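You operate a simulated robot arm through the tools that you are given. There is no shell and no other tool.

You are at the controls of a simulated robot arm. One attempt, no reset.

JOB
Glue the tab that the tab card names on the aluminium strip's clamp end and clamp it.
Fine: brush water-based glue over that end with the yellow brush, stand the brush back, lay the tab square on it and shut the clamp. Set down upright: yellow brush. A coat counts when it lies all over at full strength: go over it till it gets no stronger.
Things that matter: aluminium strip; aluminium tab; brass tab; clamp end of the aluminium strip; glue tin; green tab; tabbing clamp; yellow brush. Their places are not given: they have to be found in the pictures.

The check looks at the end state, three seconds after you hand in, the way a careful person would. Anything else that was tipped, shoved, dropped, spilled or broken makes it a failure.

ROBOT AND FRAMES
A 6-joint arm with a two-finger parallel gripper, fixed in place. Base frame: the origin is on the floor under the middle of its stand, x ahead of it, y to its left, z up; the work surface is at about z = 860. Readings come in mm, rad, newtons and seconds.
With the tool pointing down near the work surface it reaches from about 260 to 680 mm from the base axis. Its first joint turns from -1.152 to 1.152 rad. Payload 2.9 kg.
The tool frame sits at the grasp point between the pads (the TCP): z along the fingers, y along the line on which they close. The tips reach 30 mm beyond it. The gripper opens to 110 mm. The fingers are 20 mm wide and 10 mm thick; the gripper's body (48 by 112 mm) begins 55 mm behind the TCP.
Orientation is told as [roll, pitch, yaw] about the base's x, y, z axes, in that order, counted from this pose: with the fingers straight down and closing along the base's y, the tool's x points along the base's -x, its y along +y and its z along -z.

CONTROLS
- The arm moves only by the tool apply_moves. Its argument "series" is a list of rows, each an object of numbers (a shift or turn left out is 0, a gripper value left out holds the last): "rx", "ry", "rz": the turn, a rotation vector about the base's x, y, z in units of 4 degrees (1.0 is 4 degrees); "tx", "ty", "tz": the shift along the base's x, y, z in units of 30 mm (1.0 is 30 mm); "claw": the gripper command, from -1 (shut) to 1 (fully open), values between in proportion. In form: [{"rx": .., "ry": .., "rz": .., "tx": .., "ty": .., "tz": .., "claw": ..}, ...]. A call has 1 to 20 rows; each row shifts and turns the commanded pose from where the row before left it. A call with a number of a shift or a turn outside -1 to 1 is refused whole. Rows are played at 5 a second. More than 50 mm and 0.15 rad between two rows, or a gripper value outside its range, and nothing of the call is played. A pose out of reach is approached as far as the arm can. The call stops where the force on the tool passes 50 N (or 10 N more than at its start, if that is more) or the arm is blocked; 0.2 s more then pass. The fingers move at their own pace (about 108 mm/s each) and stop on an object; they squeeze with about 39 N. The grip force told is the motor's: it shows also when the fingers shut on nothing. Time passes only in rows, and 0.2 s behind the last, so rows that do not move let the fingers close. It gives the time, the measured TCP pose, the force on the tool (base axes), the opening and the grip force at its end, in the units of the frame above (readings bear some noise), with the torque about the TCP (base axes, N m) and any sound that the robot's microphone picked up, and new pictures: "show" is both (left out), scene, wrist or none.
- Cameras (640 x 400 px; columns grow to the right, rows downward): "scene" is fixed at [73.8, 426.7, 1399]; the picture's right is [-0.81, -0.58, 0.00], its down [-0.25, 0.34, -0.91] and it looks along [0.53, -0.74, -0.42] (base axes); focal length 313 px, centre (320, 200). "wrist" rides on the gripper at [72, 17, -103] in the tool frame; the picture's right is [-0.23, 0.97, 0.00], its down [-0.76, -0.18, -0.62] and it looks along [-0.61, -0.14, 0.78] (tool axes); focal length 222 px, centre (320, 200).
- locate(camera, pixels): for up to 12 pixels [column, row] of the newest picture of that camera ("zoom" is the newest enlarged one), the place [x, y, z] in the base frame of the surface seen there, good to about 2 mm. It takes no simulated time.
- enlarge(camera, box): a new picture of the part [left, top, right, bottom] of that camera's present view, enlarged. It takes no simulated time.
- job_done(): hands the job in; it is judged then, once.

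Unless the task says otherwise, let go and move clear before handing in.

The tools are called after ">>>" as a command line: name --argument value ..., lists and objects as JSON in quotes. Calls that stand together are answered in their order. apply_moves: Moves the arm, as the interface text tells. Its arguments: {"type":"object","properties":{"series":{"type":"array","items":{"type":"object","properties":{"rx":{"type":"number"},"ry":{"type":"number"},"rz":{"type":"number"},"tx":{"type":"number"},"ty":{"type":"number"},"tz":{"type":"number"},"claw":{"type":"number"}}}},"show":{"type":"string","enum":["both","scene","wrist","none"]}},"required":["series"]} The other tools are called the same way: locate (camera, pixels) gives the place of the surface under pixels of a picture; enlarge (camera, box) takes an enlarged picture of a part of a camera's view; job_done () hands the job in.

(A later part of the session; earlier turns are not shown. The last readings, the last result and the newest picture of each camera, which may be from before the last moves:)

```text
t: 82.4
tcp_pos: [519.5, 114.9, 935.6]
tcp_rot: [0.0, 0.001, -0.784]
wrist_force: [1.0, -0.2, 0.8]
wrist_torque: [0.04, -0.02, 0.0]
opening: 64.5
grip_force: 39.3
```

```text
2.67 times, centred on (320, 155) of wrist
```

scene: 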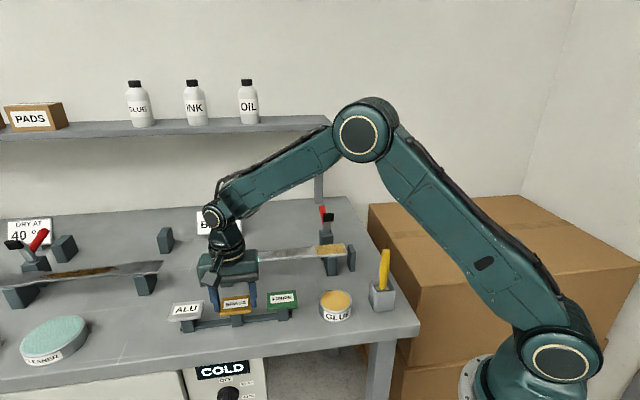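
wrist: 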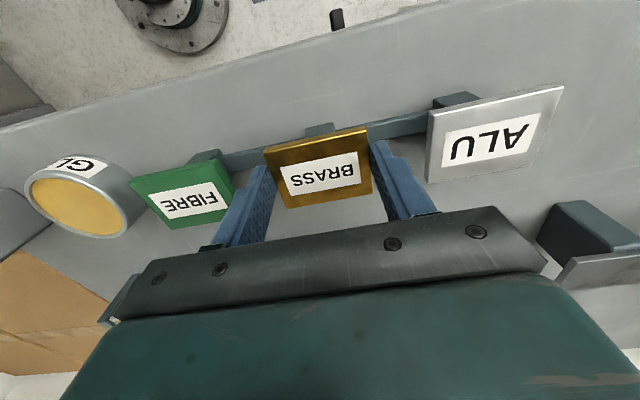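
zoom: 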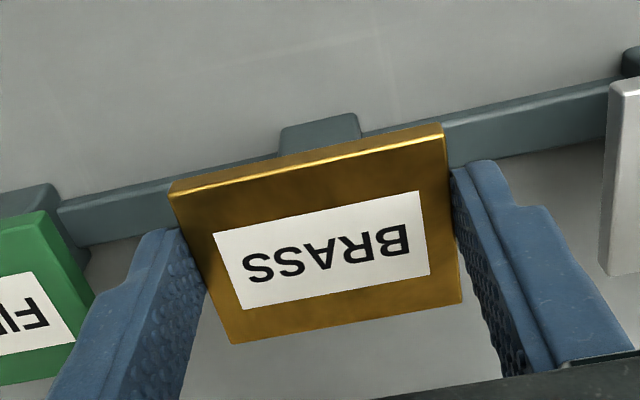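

The grip holds the tab at 64.5 mm opening and 39 N. I'll lift it slowly off its post and check that it stays level.

>>> apply_moves --series '[{"tz": 0.15}, {"tz": 0.3}, {"tz": 0.6}, {"tz": 0.8}, {"tz": 0.8}, {}]' --show "both"

>>> enlarge --camera "scene" --box '[195, 240, 275, 310]'

>>> enlarge --camera "wrist" --box '[220, 80, 420, 230]'

```text
t: 83.8
tcp_pos: [519.2, 114.9, 1012.5]
tcp_rot: [0.001, 0.0, -0.785]
wrist_force: [0.4, -0.6, -2.5]
wrist_torque: [0.01, 0.02, -0.01]
opening: 64.8
grip_force: 38.4
```

scene: 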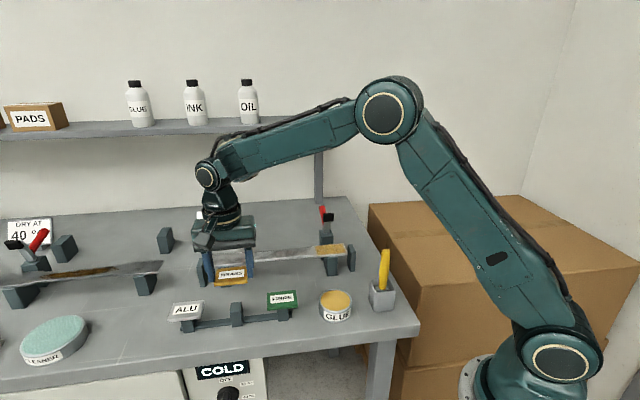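
wrist: 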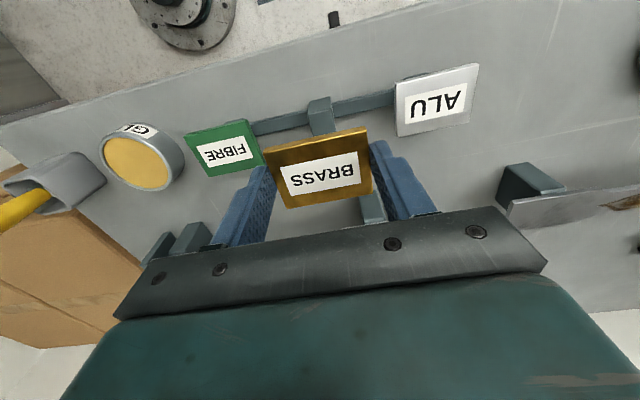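

```text
5.71 times, centred on (235, 275) of scene
```

zoom: 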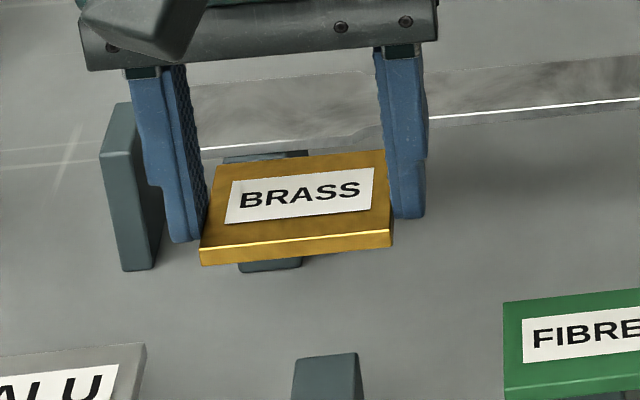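

```text
2.67 times, centred on (320, 155) of wrist
```

zoom: 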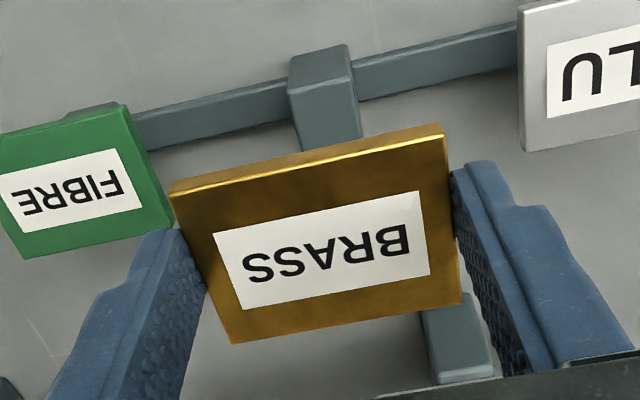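

The tab is held and looks level. I'll locate its corners to check level and get its offset from the TCP, along with its bottom relative to the fingertips.

>>> locate --camera "zoom" --pixels '[[176, 192], [440, 132], [456, 296], [236, 335], [310, 160], [345, 320], [205, 270], [450, 220]]'

>>> enlarge --camera "scene" --box '[205, 245, 265, 295]'

>>> locate --camera "zoom" --pixels '[[182, 180], [408, 162], [412, 258], [165, 280], [300, 275], [300, 290], [180, 298], [400, 278], [130, 258], [140, 250], [455, 225], [445, 215]]'

```text
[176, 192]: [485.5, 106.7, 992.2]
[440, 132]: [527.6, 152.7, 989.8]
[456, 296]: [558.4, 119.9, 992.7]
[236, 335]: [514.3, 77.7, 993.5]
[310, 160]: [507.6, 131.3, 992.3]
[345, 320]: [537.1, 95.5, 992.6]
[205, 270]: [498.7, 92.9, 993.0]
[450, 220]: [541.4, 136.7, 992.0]
```

```text
8.00 times, centred on (235, 270) of scene
```

zoom: 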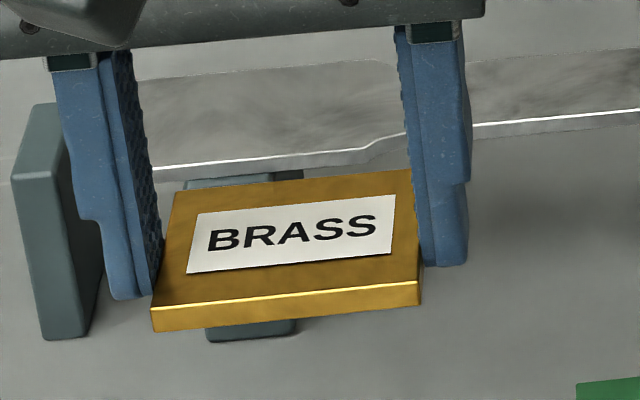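

```text
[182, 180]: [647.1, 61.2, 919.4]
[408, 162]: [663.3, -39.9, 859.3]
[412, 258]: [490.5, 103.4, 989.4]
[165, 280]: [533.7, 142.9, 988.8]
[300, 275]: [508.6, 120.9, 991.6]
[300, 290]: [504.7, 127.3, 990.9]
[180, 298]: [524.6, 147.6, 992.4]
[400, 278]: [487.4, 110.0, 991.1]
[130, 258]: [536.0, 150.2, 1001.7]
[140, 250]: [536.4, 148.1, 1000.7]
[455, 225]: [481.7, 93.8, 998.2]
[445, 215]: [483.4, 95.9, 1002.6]
```

The tab is level, its top is 22 mm below the TCP, and its centre is about 3 mm behind the TCP across the strip. I'll re-measure the strip end, coat patch and clamp pad from the scene view for the placement target.

>>> enlarge --camera "scene" --box '[305, 200, 365, 275]'

>>> locate --camera "zoom" --pixels '[[380, 303], [362, 255], [234, 318], [230, 268], [305, 287], [236, 275], [350, 260], [362, 300], [245, 312], [300, 60], [330, 60], [345, 45]]'

```text
5.33 times, centred on (335, 238) of scene
```

zoom: 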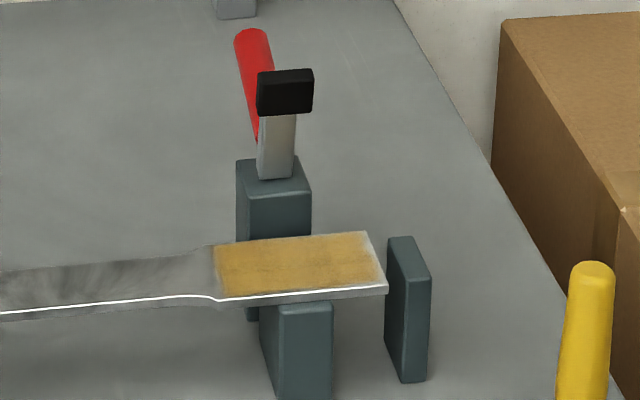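

```text
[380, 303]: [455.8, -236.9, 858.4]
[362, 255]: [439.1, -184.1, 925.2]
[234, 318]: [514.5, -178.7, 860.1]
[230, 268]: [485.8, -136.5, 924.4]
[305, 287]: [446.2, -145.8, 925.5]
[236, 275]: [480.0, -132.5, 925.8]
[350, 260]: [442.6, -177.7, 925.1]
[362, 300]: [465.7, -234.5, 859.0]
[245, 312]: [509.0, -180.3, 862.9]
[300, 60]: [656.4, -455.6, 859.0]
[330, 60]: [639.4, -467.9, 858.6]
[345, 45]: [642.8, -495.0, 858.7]
```

>>> locate --camera "zoom" --pixels '[[383, 283], [366, 236], [222, 294], [214, 248], [218, 270], [300, 243], [374, 260], [300, 290], [260, 92], [310, 92], [285, 112], [285, 75]]'

>>> enlarge --camera "scene" --box '[315, 235, 355, 270]'

>>> locate --camera "zoom" --pixels '[[512, 228], [470, 125], [135, 252], [118, 145], [490, 175], [300, 132], [330, 245], [125, 195], [310, 190], [400, 240], [400, 125], [200, 250]]'

```text
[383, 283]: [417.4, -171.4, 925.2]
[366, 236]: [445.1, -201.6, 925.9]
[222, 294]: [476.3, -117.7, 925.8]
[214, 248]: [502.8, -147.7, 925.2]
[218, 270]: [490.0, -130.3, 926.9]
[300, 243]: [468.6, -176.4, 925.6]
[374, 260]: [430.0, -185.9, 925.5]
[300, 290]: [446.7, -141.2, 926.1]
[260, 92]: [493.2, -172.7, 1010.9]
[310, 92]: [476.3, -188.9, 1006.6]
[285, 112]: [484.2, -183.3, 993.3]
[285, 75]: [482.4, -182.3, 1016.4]
```

```text
11.43 times, centred on (335, 252) of scene
```

zoom: 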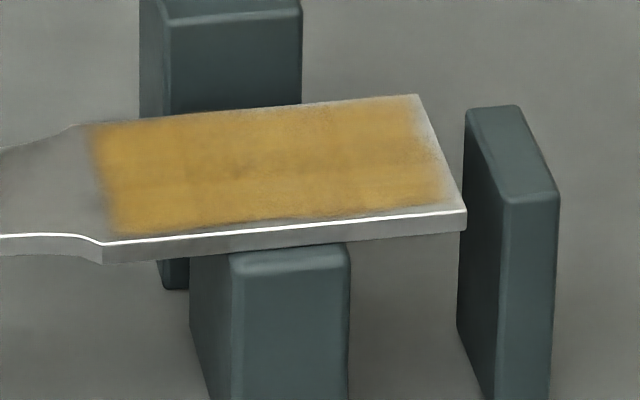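

```text
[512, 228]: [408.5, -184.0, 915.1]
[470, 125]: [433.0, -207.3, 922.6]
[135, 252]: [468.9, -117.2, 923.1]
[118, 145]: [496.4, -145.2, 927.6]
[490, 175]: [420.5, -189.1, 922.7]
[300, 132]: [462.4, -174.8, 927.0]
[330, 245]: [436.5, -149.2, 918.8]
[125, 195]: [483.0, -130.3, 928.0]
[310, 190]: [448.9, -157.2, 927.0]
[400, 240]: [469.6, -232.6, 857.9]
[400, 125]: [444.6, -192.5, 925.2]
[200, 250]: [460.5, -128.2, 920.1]
```

>>> locate --camera "zoom" --pixels '[[461, 209], [416, 99], [108, 238], [85, 128], [439, 155], [250, 115], [280, 225], [100, 185], [405, 105], [435, 203], [118, 232], [98, 130]]'

```text
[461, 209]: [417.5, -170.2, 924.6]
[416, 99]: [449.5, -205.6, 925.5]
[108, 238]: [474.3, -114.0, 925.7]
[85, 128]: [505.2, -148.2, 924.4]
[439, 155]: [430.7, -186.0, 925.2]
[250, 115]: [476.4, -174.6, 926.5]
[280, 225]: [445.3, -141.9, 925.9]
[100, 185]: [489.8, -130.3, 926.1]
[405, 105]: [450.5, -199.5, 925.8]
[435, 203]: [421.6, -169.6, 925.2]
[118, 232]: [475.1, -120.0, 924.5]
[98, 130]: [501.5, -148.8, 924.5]
```

The coat patch, strip end and clamp pad all centre on u≈214 along the strip and v≈-439 across it, so the tab goes there with TCP ≈(459,-157). I'll carry it over high and stop above the spot.

>>> apply_moves --series '[{"tz": 0.5, "tx": -0.08, "ty": -0.4}, {"tx": -0.17, "ty": -0.8}, {"tx": -0.2, "ty": -0.9}, {"tx": -0.2, "ty": -0.9}, {"tx": -0.2, "ty": -0.9}, {"tx": -0.2, "ty": -0.9}, {"tx": -0.2, "ty": -0.9}, {"tx": -0.2, "ty": -0.9}, {"tx": -0.2, "ty": -0.9}, {"tx": -0.2, "ty": -0.9}, {"tx": -0.14, "ty": -0.69}, {}]' --show "both"

>>> enlarge --camera "scene" --box '[285, 190, 375, 280]'

>>> enlarge --camera "wrist" --box '[220, 60, 420, 210]'

```text
t: 86.4
tcp_pos: [461.1, -156.2, 1030.2]
tcp_rot: [-0.001, -0.001, -0.786]
wrist_force: [0.1, 0.2, -1.6]
wrist_torque: [0.03, 0.02, -0.02]
opening: 64.4
grip_force: 38.9
```

scene: 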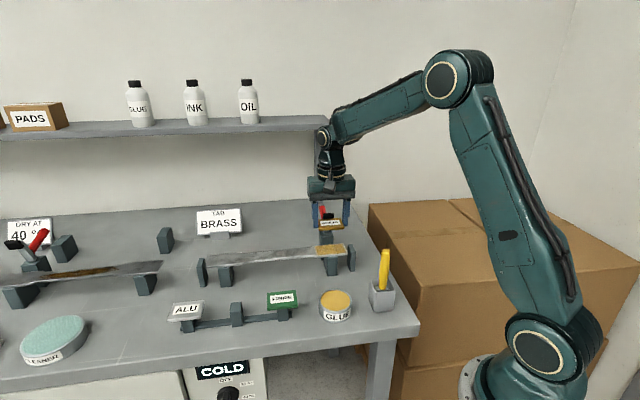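
wrist: 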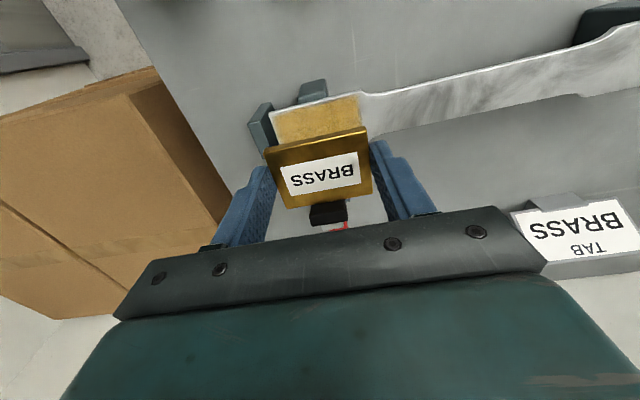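

```text
4.44 times, centred on (330, 235) of scene
```

zoom: 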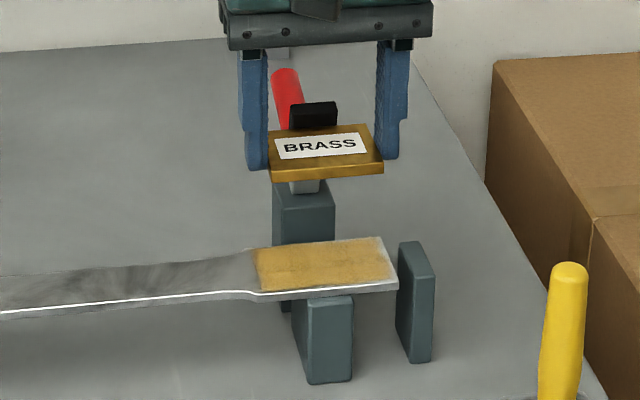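

```text
2.67 times, centred on (320, 135) of wrist
```

zoom: 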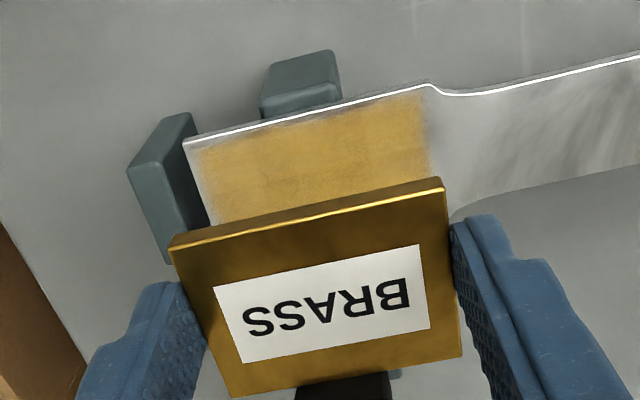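

The tab's edge is parallel to the strip's edge, and the pad is clear behind the tab. I'll descend to about 16 mm above the strip and check the alignment.

>>> apply_moves --series '[{"tz": -0.6}, {"tz": -0.7}, {"tz": -0.66}, {}]' --show "both"

>>> enlarge --camera "scene" --box '[300, 205, 365, 275]'

>>> enlarge --camera "wrist" --box '[220, 80, 420, 230]'

```text
t: 87.4
tcp_pos: [460.1, -156.3, 970.3]
tcp_rot: [0.0, 0.0, -0.785]
wrist_force: [-0.4, -0.1, -2.1]
wrist_torque: [0.02, -0.02, 0.0]
opening: 64.4
grip_force: 39.6
```

scene: 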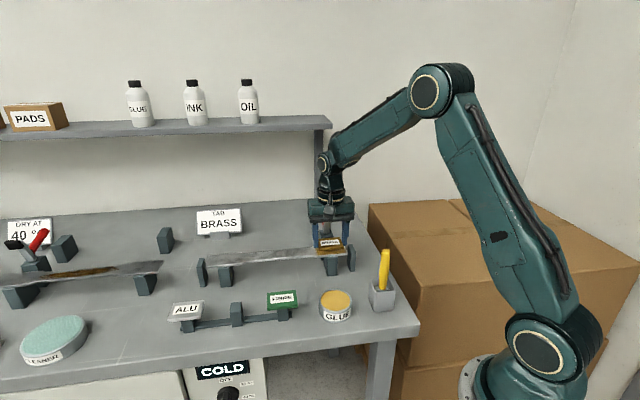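
wrist: 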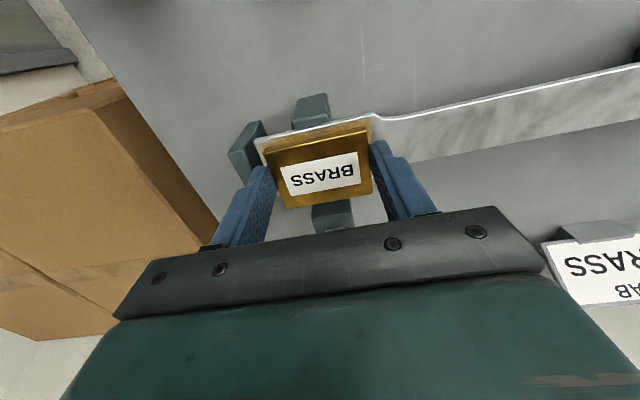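

```text
5.71 times, centred on (332, 240) of scene
```

zoom: 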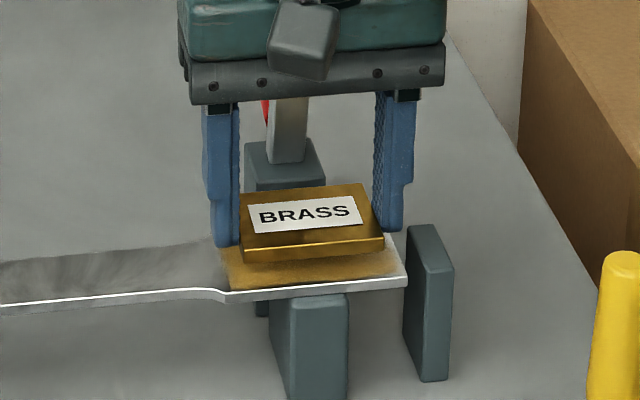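

```text
2.67 times, centred on (320, 155) of wrist
```

zoom: 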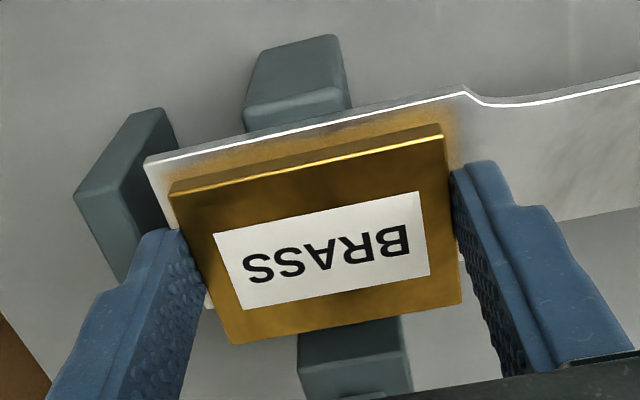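

The tab hovers over the coat with near-equal margins. I'll zoom further to refine the front-edge alignment before lowering.

>>> enlarge --camera "wrist" --box '[250, 90, 390, 190]'

>>> locate --camera "zoom" --pixels '[[95, 200], [525, 115], [550, 380], [120, 235], [500, 155], [65, 150], [540, 55], [300, 195], [320, 100], [200, 130], [450, 75], [90, 250]]'

>>> enlarge --camera "scene" --box '[315, 225, 360, 265]'

>>> locate --camera "zoom" --pixels '[[165, 175], [400, 165], [200, 120], [375, 100], [300, 200], [180, 205], [390, 195], [440, 250], [170, 275], [300, 262], [420, 215], [380, 140]]'

```text
4.00 times, centred on (320, 140) of wrist
```

zoom: 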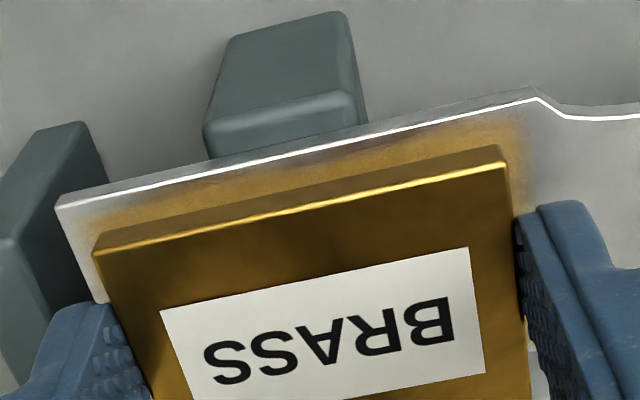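

```text
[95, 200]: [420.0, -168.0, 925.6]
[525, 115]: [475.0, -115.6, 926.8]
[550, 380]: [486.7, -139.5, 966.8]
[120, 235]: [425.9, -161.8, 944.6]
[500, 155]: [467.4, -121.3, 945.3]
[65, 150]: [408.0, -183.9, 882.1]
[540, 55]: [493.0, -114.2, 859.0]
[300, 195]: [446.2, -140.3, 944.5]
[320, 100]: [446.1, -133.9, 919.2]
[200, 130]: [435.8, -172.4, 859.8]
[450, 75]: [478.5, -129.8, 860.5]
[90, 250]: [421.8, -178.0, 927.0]
```

```text
10.00 times, centred on (338, 245) of scene
```

zoom: 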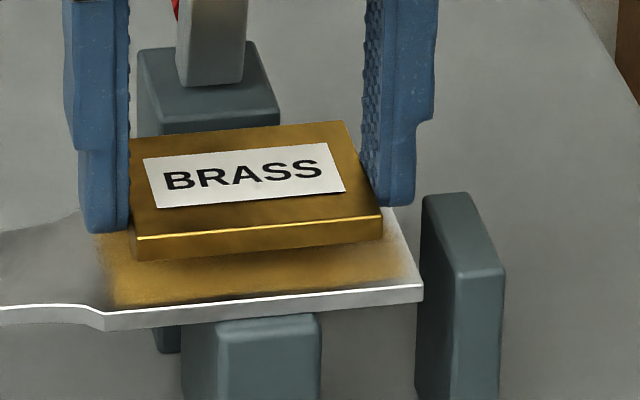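

```text
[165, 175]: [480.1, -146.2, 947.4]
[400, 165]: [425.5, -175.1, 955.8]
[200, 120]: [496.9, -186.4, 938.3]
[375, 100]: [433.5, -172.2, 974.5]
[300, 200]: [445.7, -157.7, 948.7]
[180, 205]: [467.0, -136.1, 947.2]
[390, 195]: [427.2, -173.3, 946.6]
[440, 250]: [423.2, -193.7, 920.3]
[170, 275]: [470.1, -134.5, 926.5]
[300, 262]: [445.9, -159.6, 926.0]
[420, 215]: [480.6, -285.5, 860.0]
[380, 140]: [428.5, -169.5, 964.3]
```

Alignment is within about 1 mm: the tab's centre is at u≈214.4 along the strip and parallel. I'll nudge 0.7 mm backwards and lower to 2–3 mm above the glue.

>>> apply_moves --series '[{"tx": 0.016, "ty": -0.016}, {"tz": -0.3}, {"tz": -0.16}, {}]' --show "none"

>>> enlarge --camera "scene" --box '[315, 225, 360, 265]'

>>> enlarge --camera "wrist" --box '[250, 90, 390, 190]'

```text
t: 88.4
tcp_pos: [460.1, -156.3, 959.1]
tcp_rot: [0.002, -0.005, -0.786]
wrist_force: [-6.5, 6.8, 19.7]
wrist_torque: [-1.01, -0.92, -0.03]
opening: 64.5
grip_force: 38.7
```

```text
10.00 times, centred on (338, 245) of scene
```

zoom: 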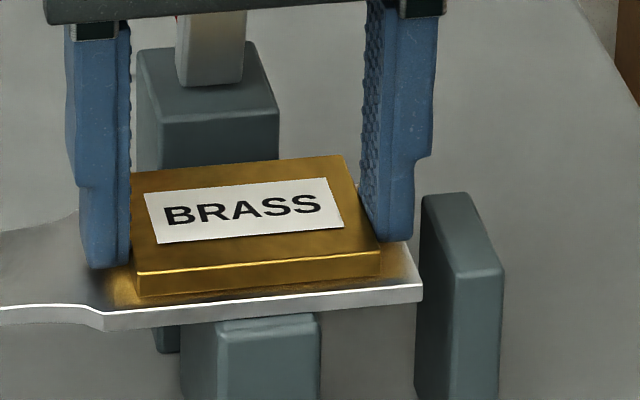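

```text
4.00 times, centred on (320, 140) of wrist
```

zoom: 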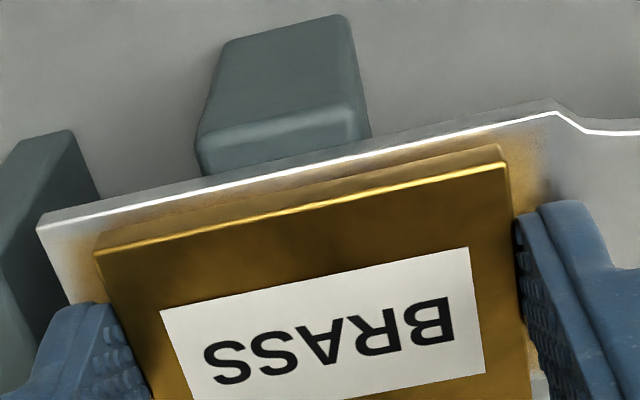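

There's an unexpected 20 N push, up and toward the front, before the tab should touch; the torque suggests the gripper body is meeting the upright clamp pad. I'll back up 5 mm and look.

>>> apply_moves --series '[{"tz": 0.1}, {"tz": 0.07}, {}]' --show "both"

>>> enlarge --camera "scene" --box '[290, 190, 370, 260]'

>>> enlarge --camera "wrist" --box '[250, 120, 410, 240]'

```text
t: 89.2
tcp_pos: [459.5, -156.0, 961.5]
tcp_rot: [-0.002, 0.003, -0.785]
wrist_force: [0.1, -0.6, -2.0]
wrist_torque: [0.03, 0.01, 0.0]
opening: 64.4
grip_force: 39.3
```

scene: 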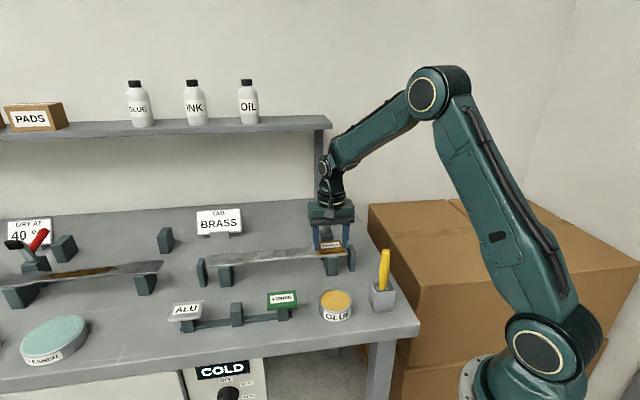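
wrist: 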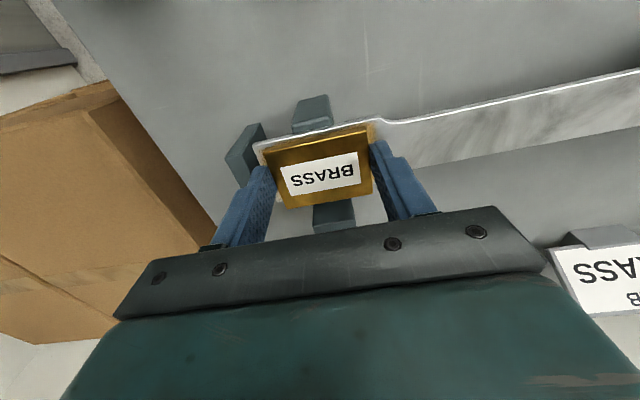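

```text
5.71 times, centred on (330, 225) of scene
```

zoom: 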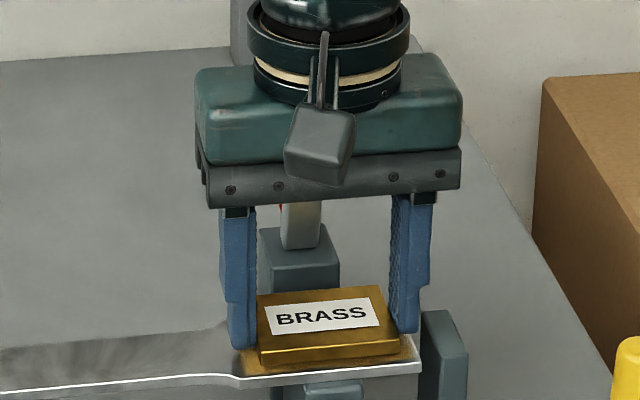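

```text
3.33 times, centred on (330, 180) of wrist
```

zoom: 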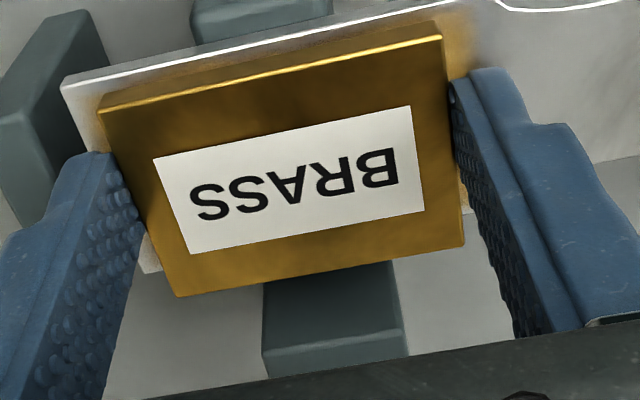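

Free again (only the tab's 2 N weight). The torque puts the contact about 42 mm behind the TCP at body height, i.e. on the upright clamp pad. I'll measure the gripper's body surfaces and the pad from here.

>>> locate --camera "wrist" --pixels '[[300, 250], [400, 235], [220, 280], [330, 330], [200, 350], [450, 320], [320, 390], [320, 240], [500, 220], [480, 300]]'

>>> locate --camera "scene" --pixels '[[322, 200], [350, 205], [310, 215], [345, 218], [330, 212], [326, 232], [325, 228], [326, 224], [330, 190], [315, 205]]'

```text
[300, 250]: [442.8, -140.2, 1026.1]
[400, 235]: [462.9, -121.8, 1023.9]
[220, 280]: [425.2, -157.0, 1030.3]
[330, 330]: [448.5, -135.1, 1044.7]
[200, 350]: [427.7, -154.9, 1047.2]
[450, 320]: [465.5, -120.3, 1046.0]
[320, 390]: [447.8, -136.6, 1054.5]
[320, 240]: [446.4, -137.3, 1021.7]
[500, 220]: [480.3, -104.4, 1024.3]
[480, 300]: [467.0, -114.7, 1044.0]
```

```text
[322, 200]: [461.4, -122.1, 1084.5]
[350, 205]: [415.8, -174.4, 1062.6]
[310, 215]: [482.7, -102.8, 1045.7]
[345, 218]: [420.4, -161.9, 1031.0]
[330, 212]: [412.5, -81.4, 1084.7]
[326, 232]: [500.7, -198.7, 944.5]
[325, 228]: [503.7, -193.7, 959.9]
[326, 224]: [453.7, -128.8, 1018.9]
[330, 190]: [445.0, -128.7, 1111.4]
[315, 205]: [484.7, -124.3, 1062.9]
```

The body's rear edge (about 38 mm behind the TCP) catches the raised clamp pad, so this grip can't reach the strip. I'll take the tab back to its post, regrip it about 10 mm nearer its front edge, and come back with more clearance.

>>> apply_moves --series '[{"tz": 0.7}, {"tz": 0.8}, {"tz": 0.75, "tx": 0.05, "ty": 0.25}, {"tx": 0.19, "ty": 0.88}, {"tx": 0.2, "ty": 0.9}, {"tx": 0.2, "ty": 0.9}, {"tx": 0.2, "ty": 0.9}, {"tx": 0.2, "ty": 0.9}, {"tx": 0.2, "ty": 0.9}, {"tx": 0.2, "ty": 0.9}, {"tx": 0.2, "ty": 0.9}, {"tx": 0.2, "ty": 0.9}, {"tx": 0.2, "ty": 0.9}, {"tx": 0.134, "ty": 0.776}, {"tz": -0.6}, {}]' --show "both"

>>> enlarge --camera "wrist" --box '[220, 60, 420, 210]'

>>> enlarge --camera "scene" --box '[190, 240, 290, 330]'

```text
t: 92.6
tcp_pos: [522.6, 144.6, 1012.2]
tcp_rot: [0.0, 0.0, -0.784]
wrist_force: [0.7, -0.3, -2.3]
wrist_torque: [0.02, -0.02, 0.03]
opening: 64.5
grip_force: 39.1
```

scene: 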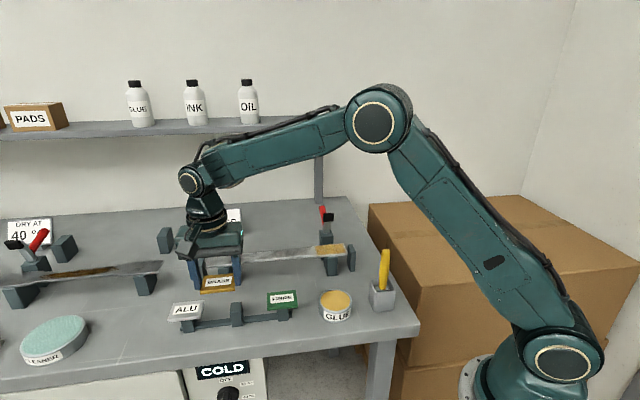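
wrist: 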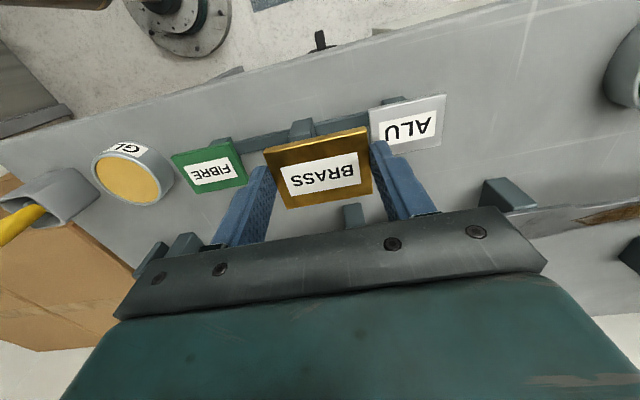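

```text
2.67 times, centred on (320, 135) of wrist
```

zoom: 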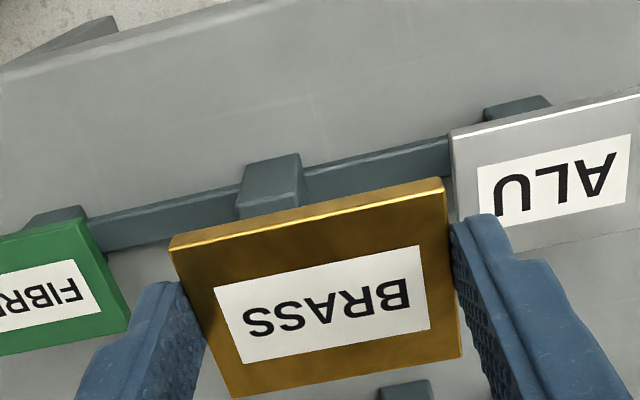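

```text
4.44 times, centred on (240, 285) of scene
```

zoom: 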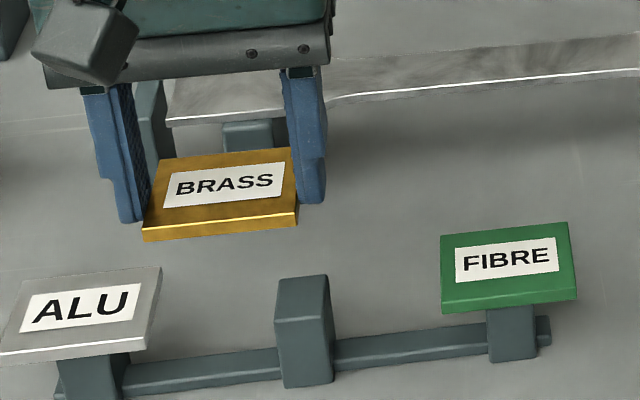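

I overshot by one row (27 mm); nothing is near. I'll step back to above the post and lower the tab onto it.

>>> apply_moves --series '[{"tx": -0.1, "ty": -0.45}, {"tx": -0.1, "ty": -0.45}, {"tz": -0.8}, {"tz": -0.8}, {"tz": -0.6}, {}]' --show "both"

>>> enlarge --camera "wrist" --box '[220, 80, 420, 230]'

>>> enlarge --camera "scene" --box '[190, 260, 290, 335]'

```text
t: 94.0
tcp_pos: [517.4, 115.2, 945.4]
tcp_rot: [0.0, 0.0, -0.786]
wrist_force: [0.0, 0.2, -1.7]
wrist_torque: [0.0, 0.0, 0.0]
opening: 64.5
grip_force: 38.8
```

scene: 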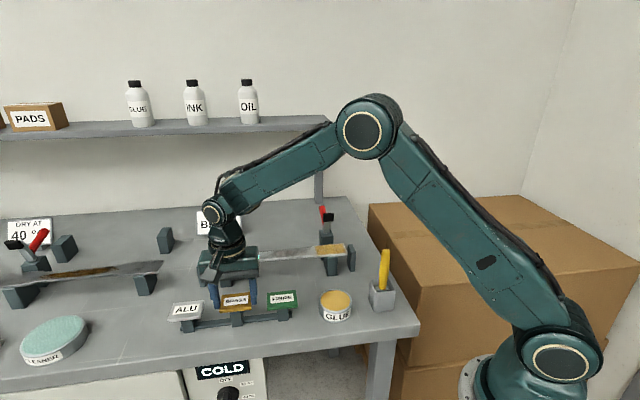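
wrist: 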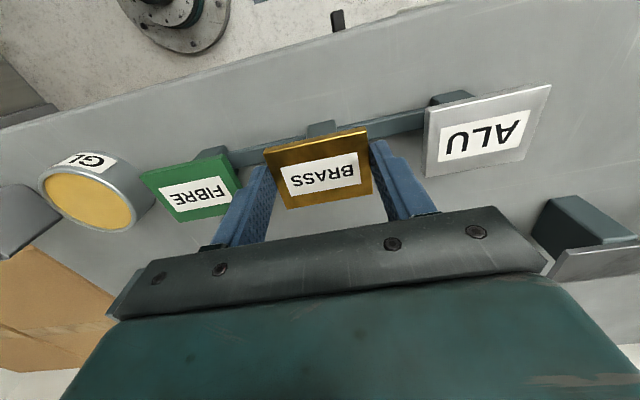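

```text
2.67 times, centred on (320, 155) of wrist
```

zoom: 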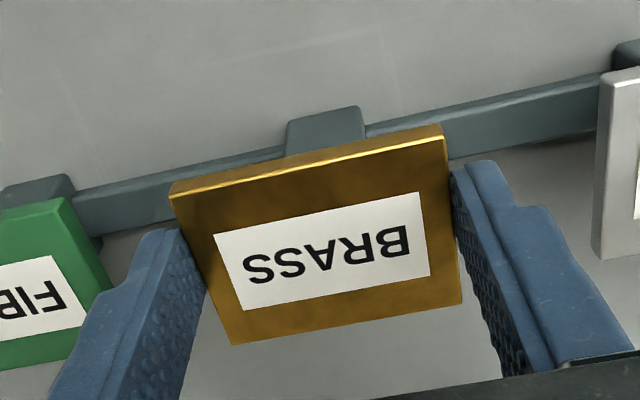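

```text
5.33 times, centred on (240, 298) of scene
```

zoom: 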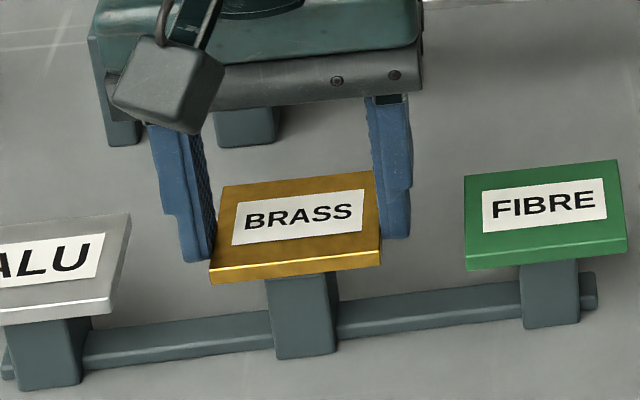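

The tab is above its post. I'll lower it until it touches and release.

>>> apply_moves --series '[{"tz": -0.2}, {"tz": -0.13}, {}]' --show "none"

>>> apply_moves --series '[{"tz": -0.02}, {}]' --show "none"

```text
t: 94.8
tcp_pos: [518.1, 115.6, 934.7]
tcp_rot: [-0.001, -0.001, -0.786]
wrist_force: [-1.6, -0.9, 3.1]
wrist_torque: [0.0, -0.01, -0.06]
opening: 64.6
grip_force: 39.0
```

```text
t: 95.4
tcp_pos: [518.6, 114.3, 935.7]
tcp_rot: [-0.001, -0.001, -0.784]
wrist_force: [-4.5, -0.8, 10.6]
wrist_torque: [-0.05, 0.14, -0.02]
opening: 64.5
grip_force: 39.0
```

>>> apply_moves --series '[{"tz": 0.015}, {"claw": 0.22}, {"claw": 0.3}, {}]' --show "both"

>>> enlarge --camera "scene" --box '[205, 280, 265, 325]'

>>> enlarge --camera "wrist" --box '[220, 80, 420, 230]'

>>> locate --camera "zoom" --pixels '[[176, 192], [440, 132], [456, 296], [236, 335], [310, 165], [345, 318], [205, 270], [450, 220]]'

```text
t: 96.4
tcp_pos: [519.5, 117.7, 934.9]
tcp_rot: [0.0, -0.001, -0.785]
wrist_force: [-0.3, 0.7, -0.6]
wrist_torque: [0.02, -0.01, 0.0]
opening: 71.4
grip_force: 0.1
```

scene: 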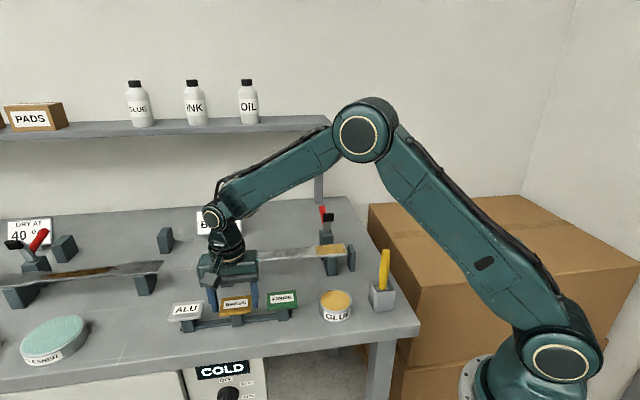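
wrist: 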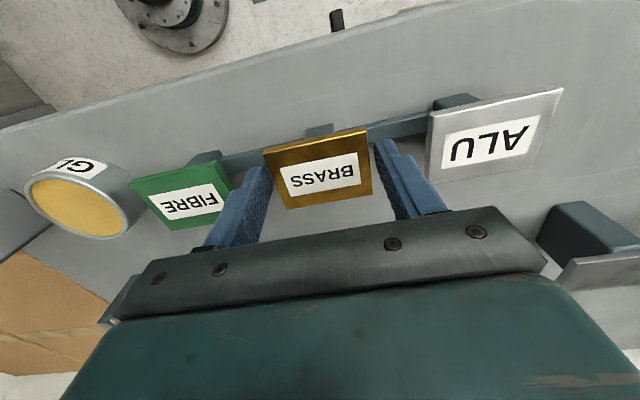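

```text
8.89 times, centred on (235, 302) of scene
```

zoom: 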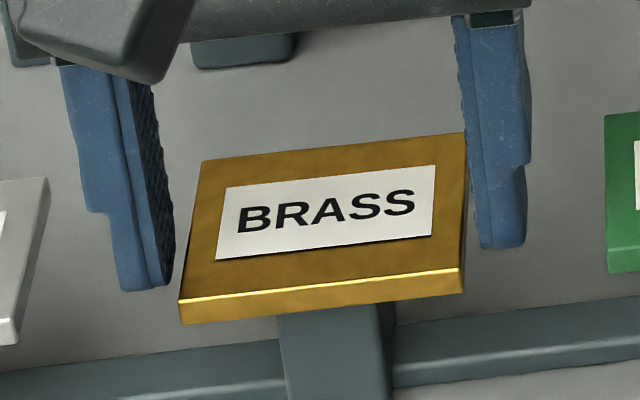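

```text
2.67 times, centred on (320, 155) of wrist
```

zoom: 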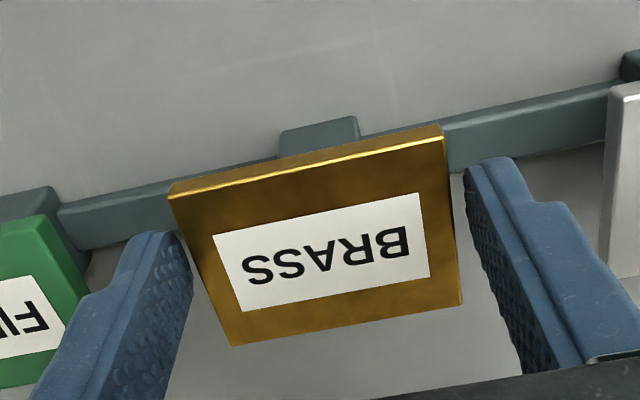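

```text
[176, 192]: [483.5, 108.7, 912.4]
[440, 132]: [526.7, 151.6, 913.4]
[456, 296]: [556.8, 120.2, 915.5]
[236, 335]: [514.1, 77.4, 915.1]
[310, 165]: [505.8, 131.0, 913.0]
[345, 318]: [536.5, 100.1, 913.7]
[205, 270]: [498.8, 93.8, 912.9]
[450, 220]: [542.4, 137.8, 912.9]
```

The tab rests back on its post. I'll shift the fingers 11.5 mm toward the tab's front edge, raise 0.8 mm, and regrip.

>>> apply_moves --series '[{"tz": 0.028, "tx": -0.13, "ty": 0.13}, {"tx": -0.141, "ty": 0.141}, {}, {"claw": 0.2}, {"claw": -1}, {"claw": -1}, {"claw": -1}]' --show "both"

>>> enlarge --camera "scene" --box '[205, 280, 265, 325]'

>>> enlarge --camera "wrist" --box '[220, 80, 420, 230]'

```text
t: 98.0
tcp_pos: [510.9, 124.9, 936.0]
tcp_rot: [0.0, -0.002, -0.785]
wrist_force: [-0.5, -0.5, -0.2]
wrist_torque: [-0.02, 0.0, 0.0]
opening: 64.7
grip_force: 38.7
```

scene: 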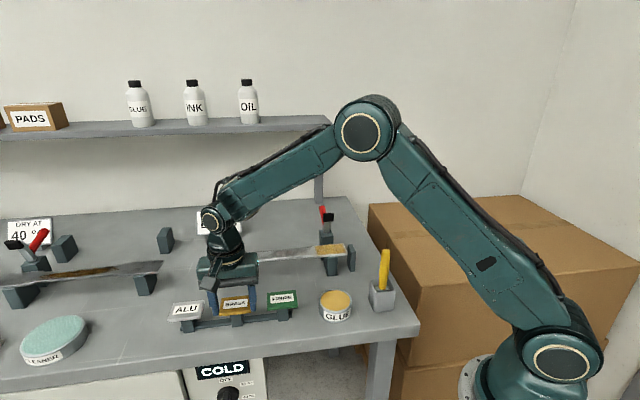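
wrist: 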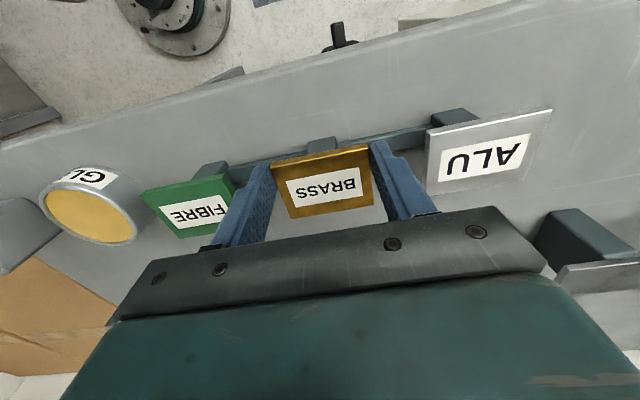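

```text
8.89 times, centred on (235, 302) of scene
```

zoom: 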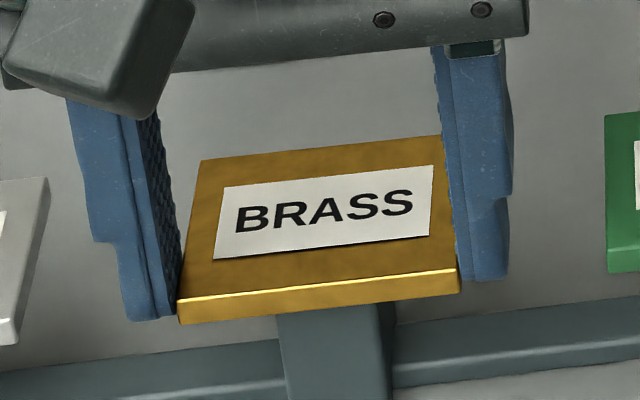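

```text
2.67 times, centred on (320, 155) of wrist
```

zoom: 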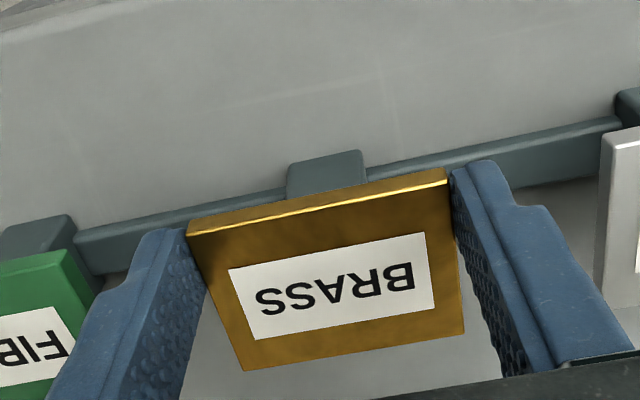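

The new grip holds (64.7 mm, 38.7 N), and from the side the tips sit about 2 mm above the tab's underside. I'll lift and re-measure the tab in the grip.

>>> apply_moves --series '[{"tz": 0.15}, {"tz": 0.3}, {"tz": 0.6}, {"tz": 0.8}, {"tz": 0.8}, {"tz": 0.5}, {}]' --show "both"

>>> enlarge --camera "wrist" --box '[220, 80, 420, 230]'

>>> locate --camera "zoom" --pixels '[[193, 236], [442, 178], [460, 325], [246, 362], [310, 208], [350, 343], [220, 305], [452, 260]]'

>>> enlarge --camera "scene" --box '[195, 230, 275, 300]'

```text
t: 99.6
tcp_pos: [511.4, 123.7, 1031.2]
tcp_rot: [-0.001, 0.0, -0.785]
wrist_force: [-0.5, 0.3, -1.2]
wrist_torque: [0.01, -0.02, 0.0]
opening: 64.5
grip_force: 38.9
```

scene: 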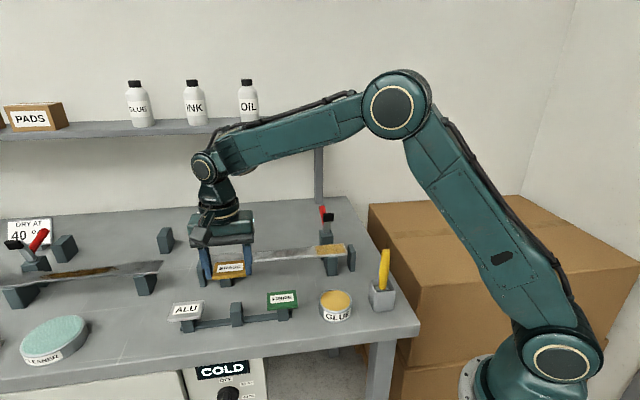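
wrist: 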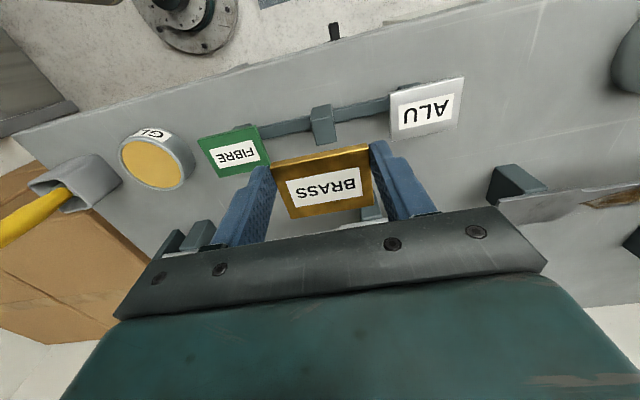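

```text
2.67 times, centred on (320, 155) of wrist
```

zoom: 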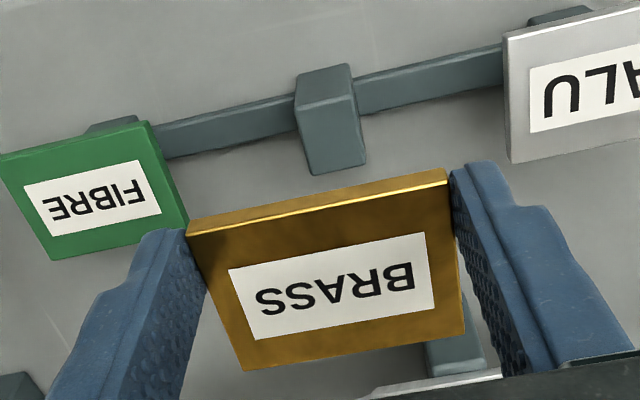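

```text
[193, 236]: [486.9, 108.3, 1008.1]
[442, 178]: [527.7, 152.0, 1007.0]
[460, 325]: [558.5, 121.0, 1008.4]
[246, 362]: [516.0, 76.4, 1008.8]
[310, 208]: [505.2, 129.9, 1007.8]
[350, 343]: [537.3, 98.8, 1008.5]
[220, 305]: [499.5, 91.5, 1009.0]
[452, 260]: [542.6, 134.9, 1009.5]
```

```text
5.71 times, centred on (235, 265) of scene
```

zoom: 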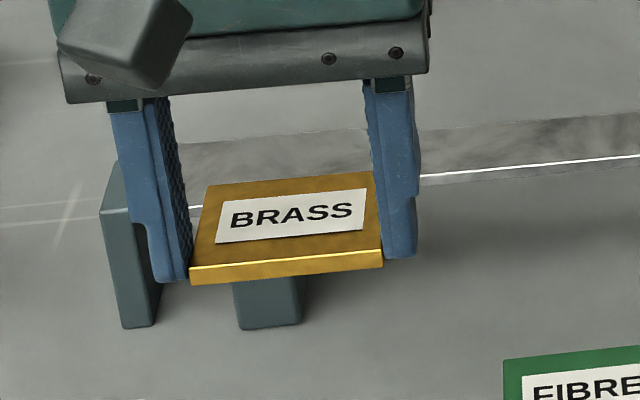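

The tab is level, centred 14.7 mm behind the TCP across the strip. I'll carry it back to TCP (451,-149) and descend to about 16 mm above the strip.

>>> apply_moves --series '[{"tx": -0.08, "ty": -0.4}, {"tx": -0.17, "ty": -0.8}, {"tx": -0.2, "ty": -0.9}, {"tx": -0.2, "ty": -0.9}, {"tx": -0.2, "ty": -0.9}, {"tx": -0.2, "ty": -0.9}, {"tx": -0.2, "ty": -0.9}, {"tx": -0.2, "ty": -0.9}, {"tx": -0.2, "ty": -0.9}, {"tx": -0.2, "ty": -0.9}, {"tx": -0.138, "ty": -0.687}, {}, {"tz": -0.6}, {"tz": -0.7}, {"tz": -0.7}, {}]' --show "both"

>>> enlarge --camera "scene" --box '[315, 225, 360, 265]'

>>> enlarge --camera "wrist" --box '[250, 100, 390, 200]'

>>> locate --camera "zoom" --pixels '[[130, 258], [500, 180], [300, 218], [520, 350], [150, 300], [400, 200], [200, 240], [120, 215], [480, 140], [300, 180]]'

```text
t: 103.0
tcp_pos: [451.5, -146.5, 970.4]
tcp_rot: [-0.001, 0.001, -0.785]
wrist_force: [0.3, 0.8, -2.2]
wrist_torque: [0.01, 0.02, 0.0]
opening: 64.4
grip_force: 39.2
```

scene: 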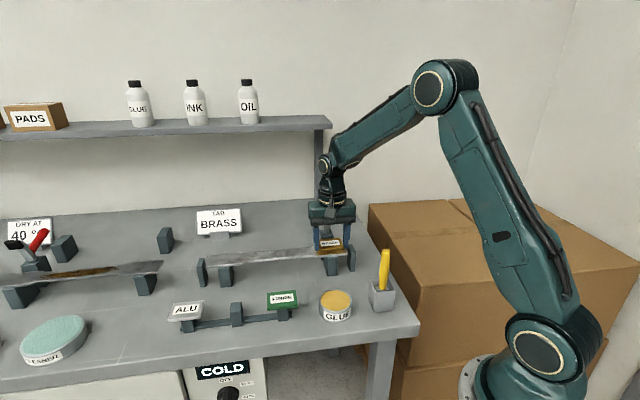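
wrist: 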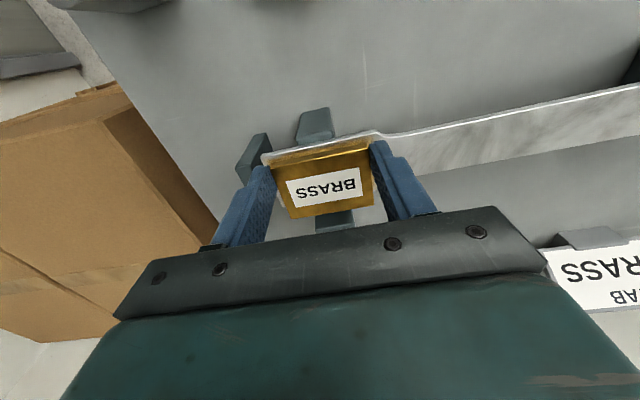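

```text
10.00 times, centred on (338, 245) of scene
```

zoom: 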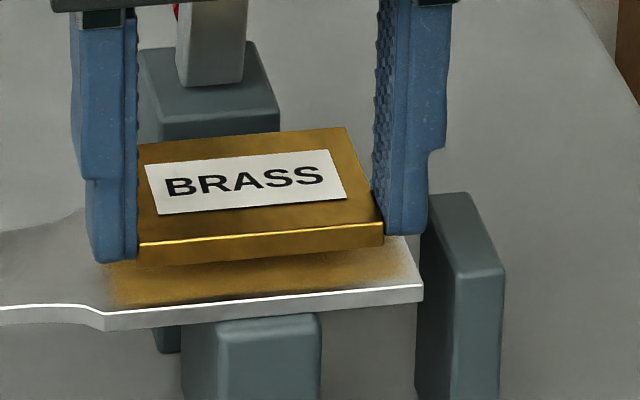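

```text
4.00 times, centred on (320, 150) of wrist
```

zoom: 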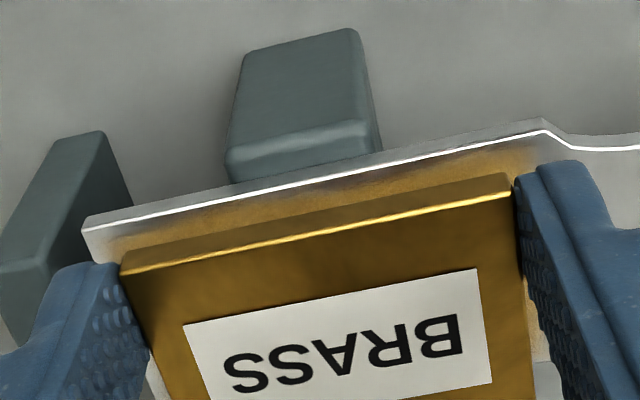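

```text
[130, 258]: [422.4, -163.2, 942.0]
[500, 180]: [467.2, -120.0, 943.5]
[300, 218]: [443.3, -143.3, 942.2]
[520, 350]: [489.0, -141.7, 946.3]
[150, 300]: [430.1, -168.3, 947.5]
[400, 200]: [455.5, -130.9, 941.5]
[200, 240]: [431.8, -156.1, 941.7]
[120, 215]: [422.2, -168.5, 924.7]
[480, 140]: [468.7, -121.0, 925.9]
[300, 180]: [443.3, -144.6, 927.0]
```

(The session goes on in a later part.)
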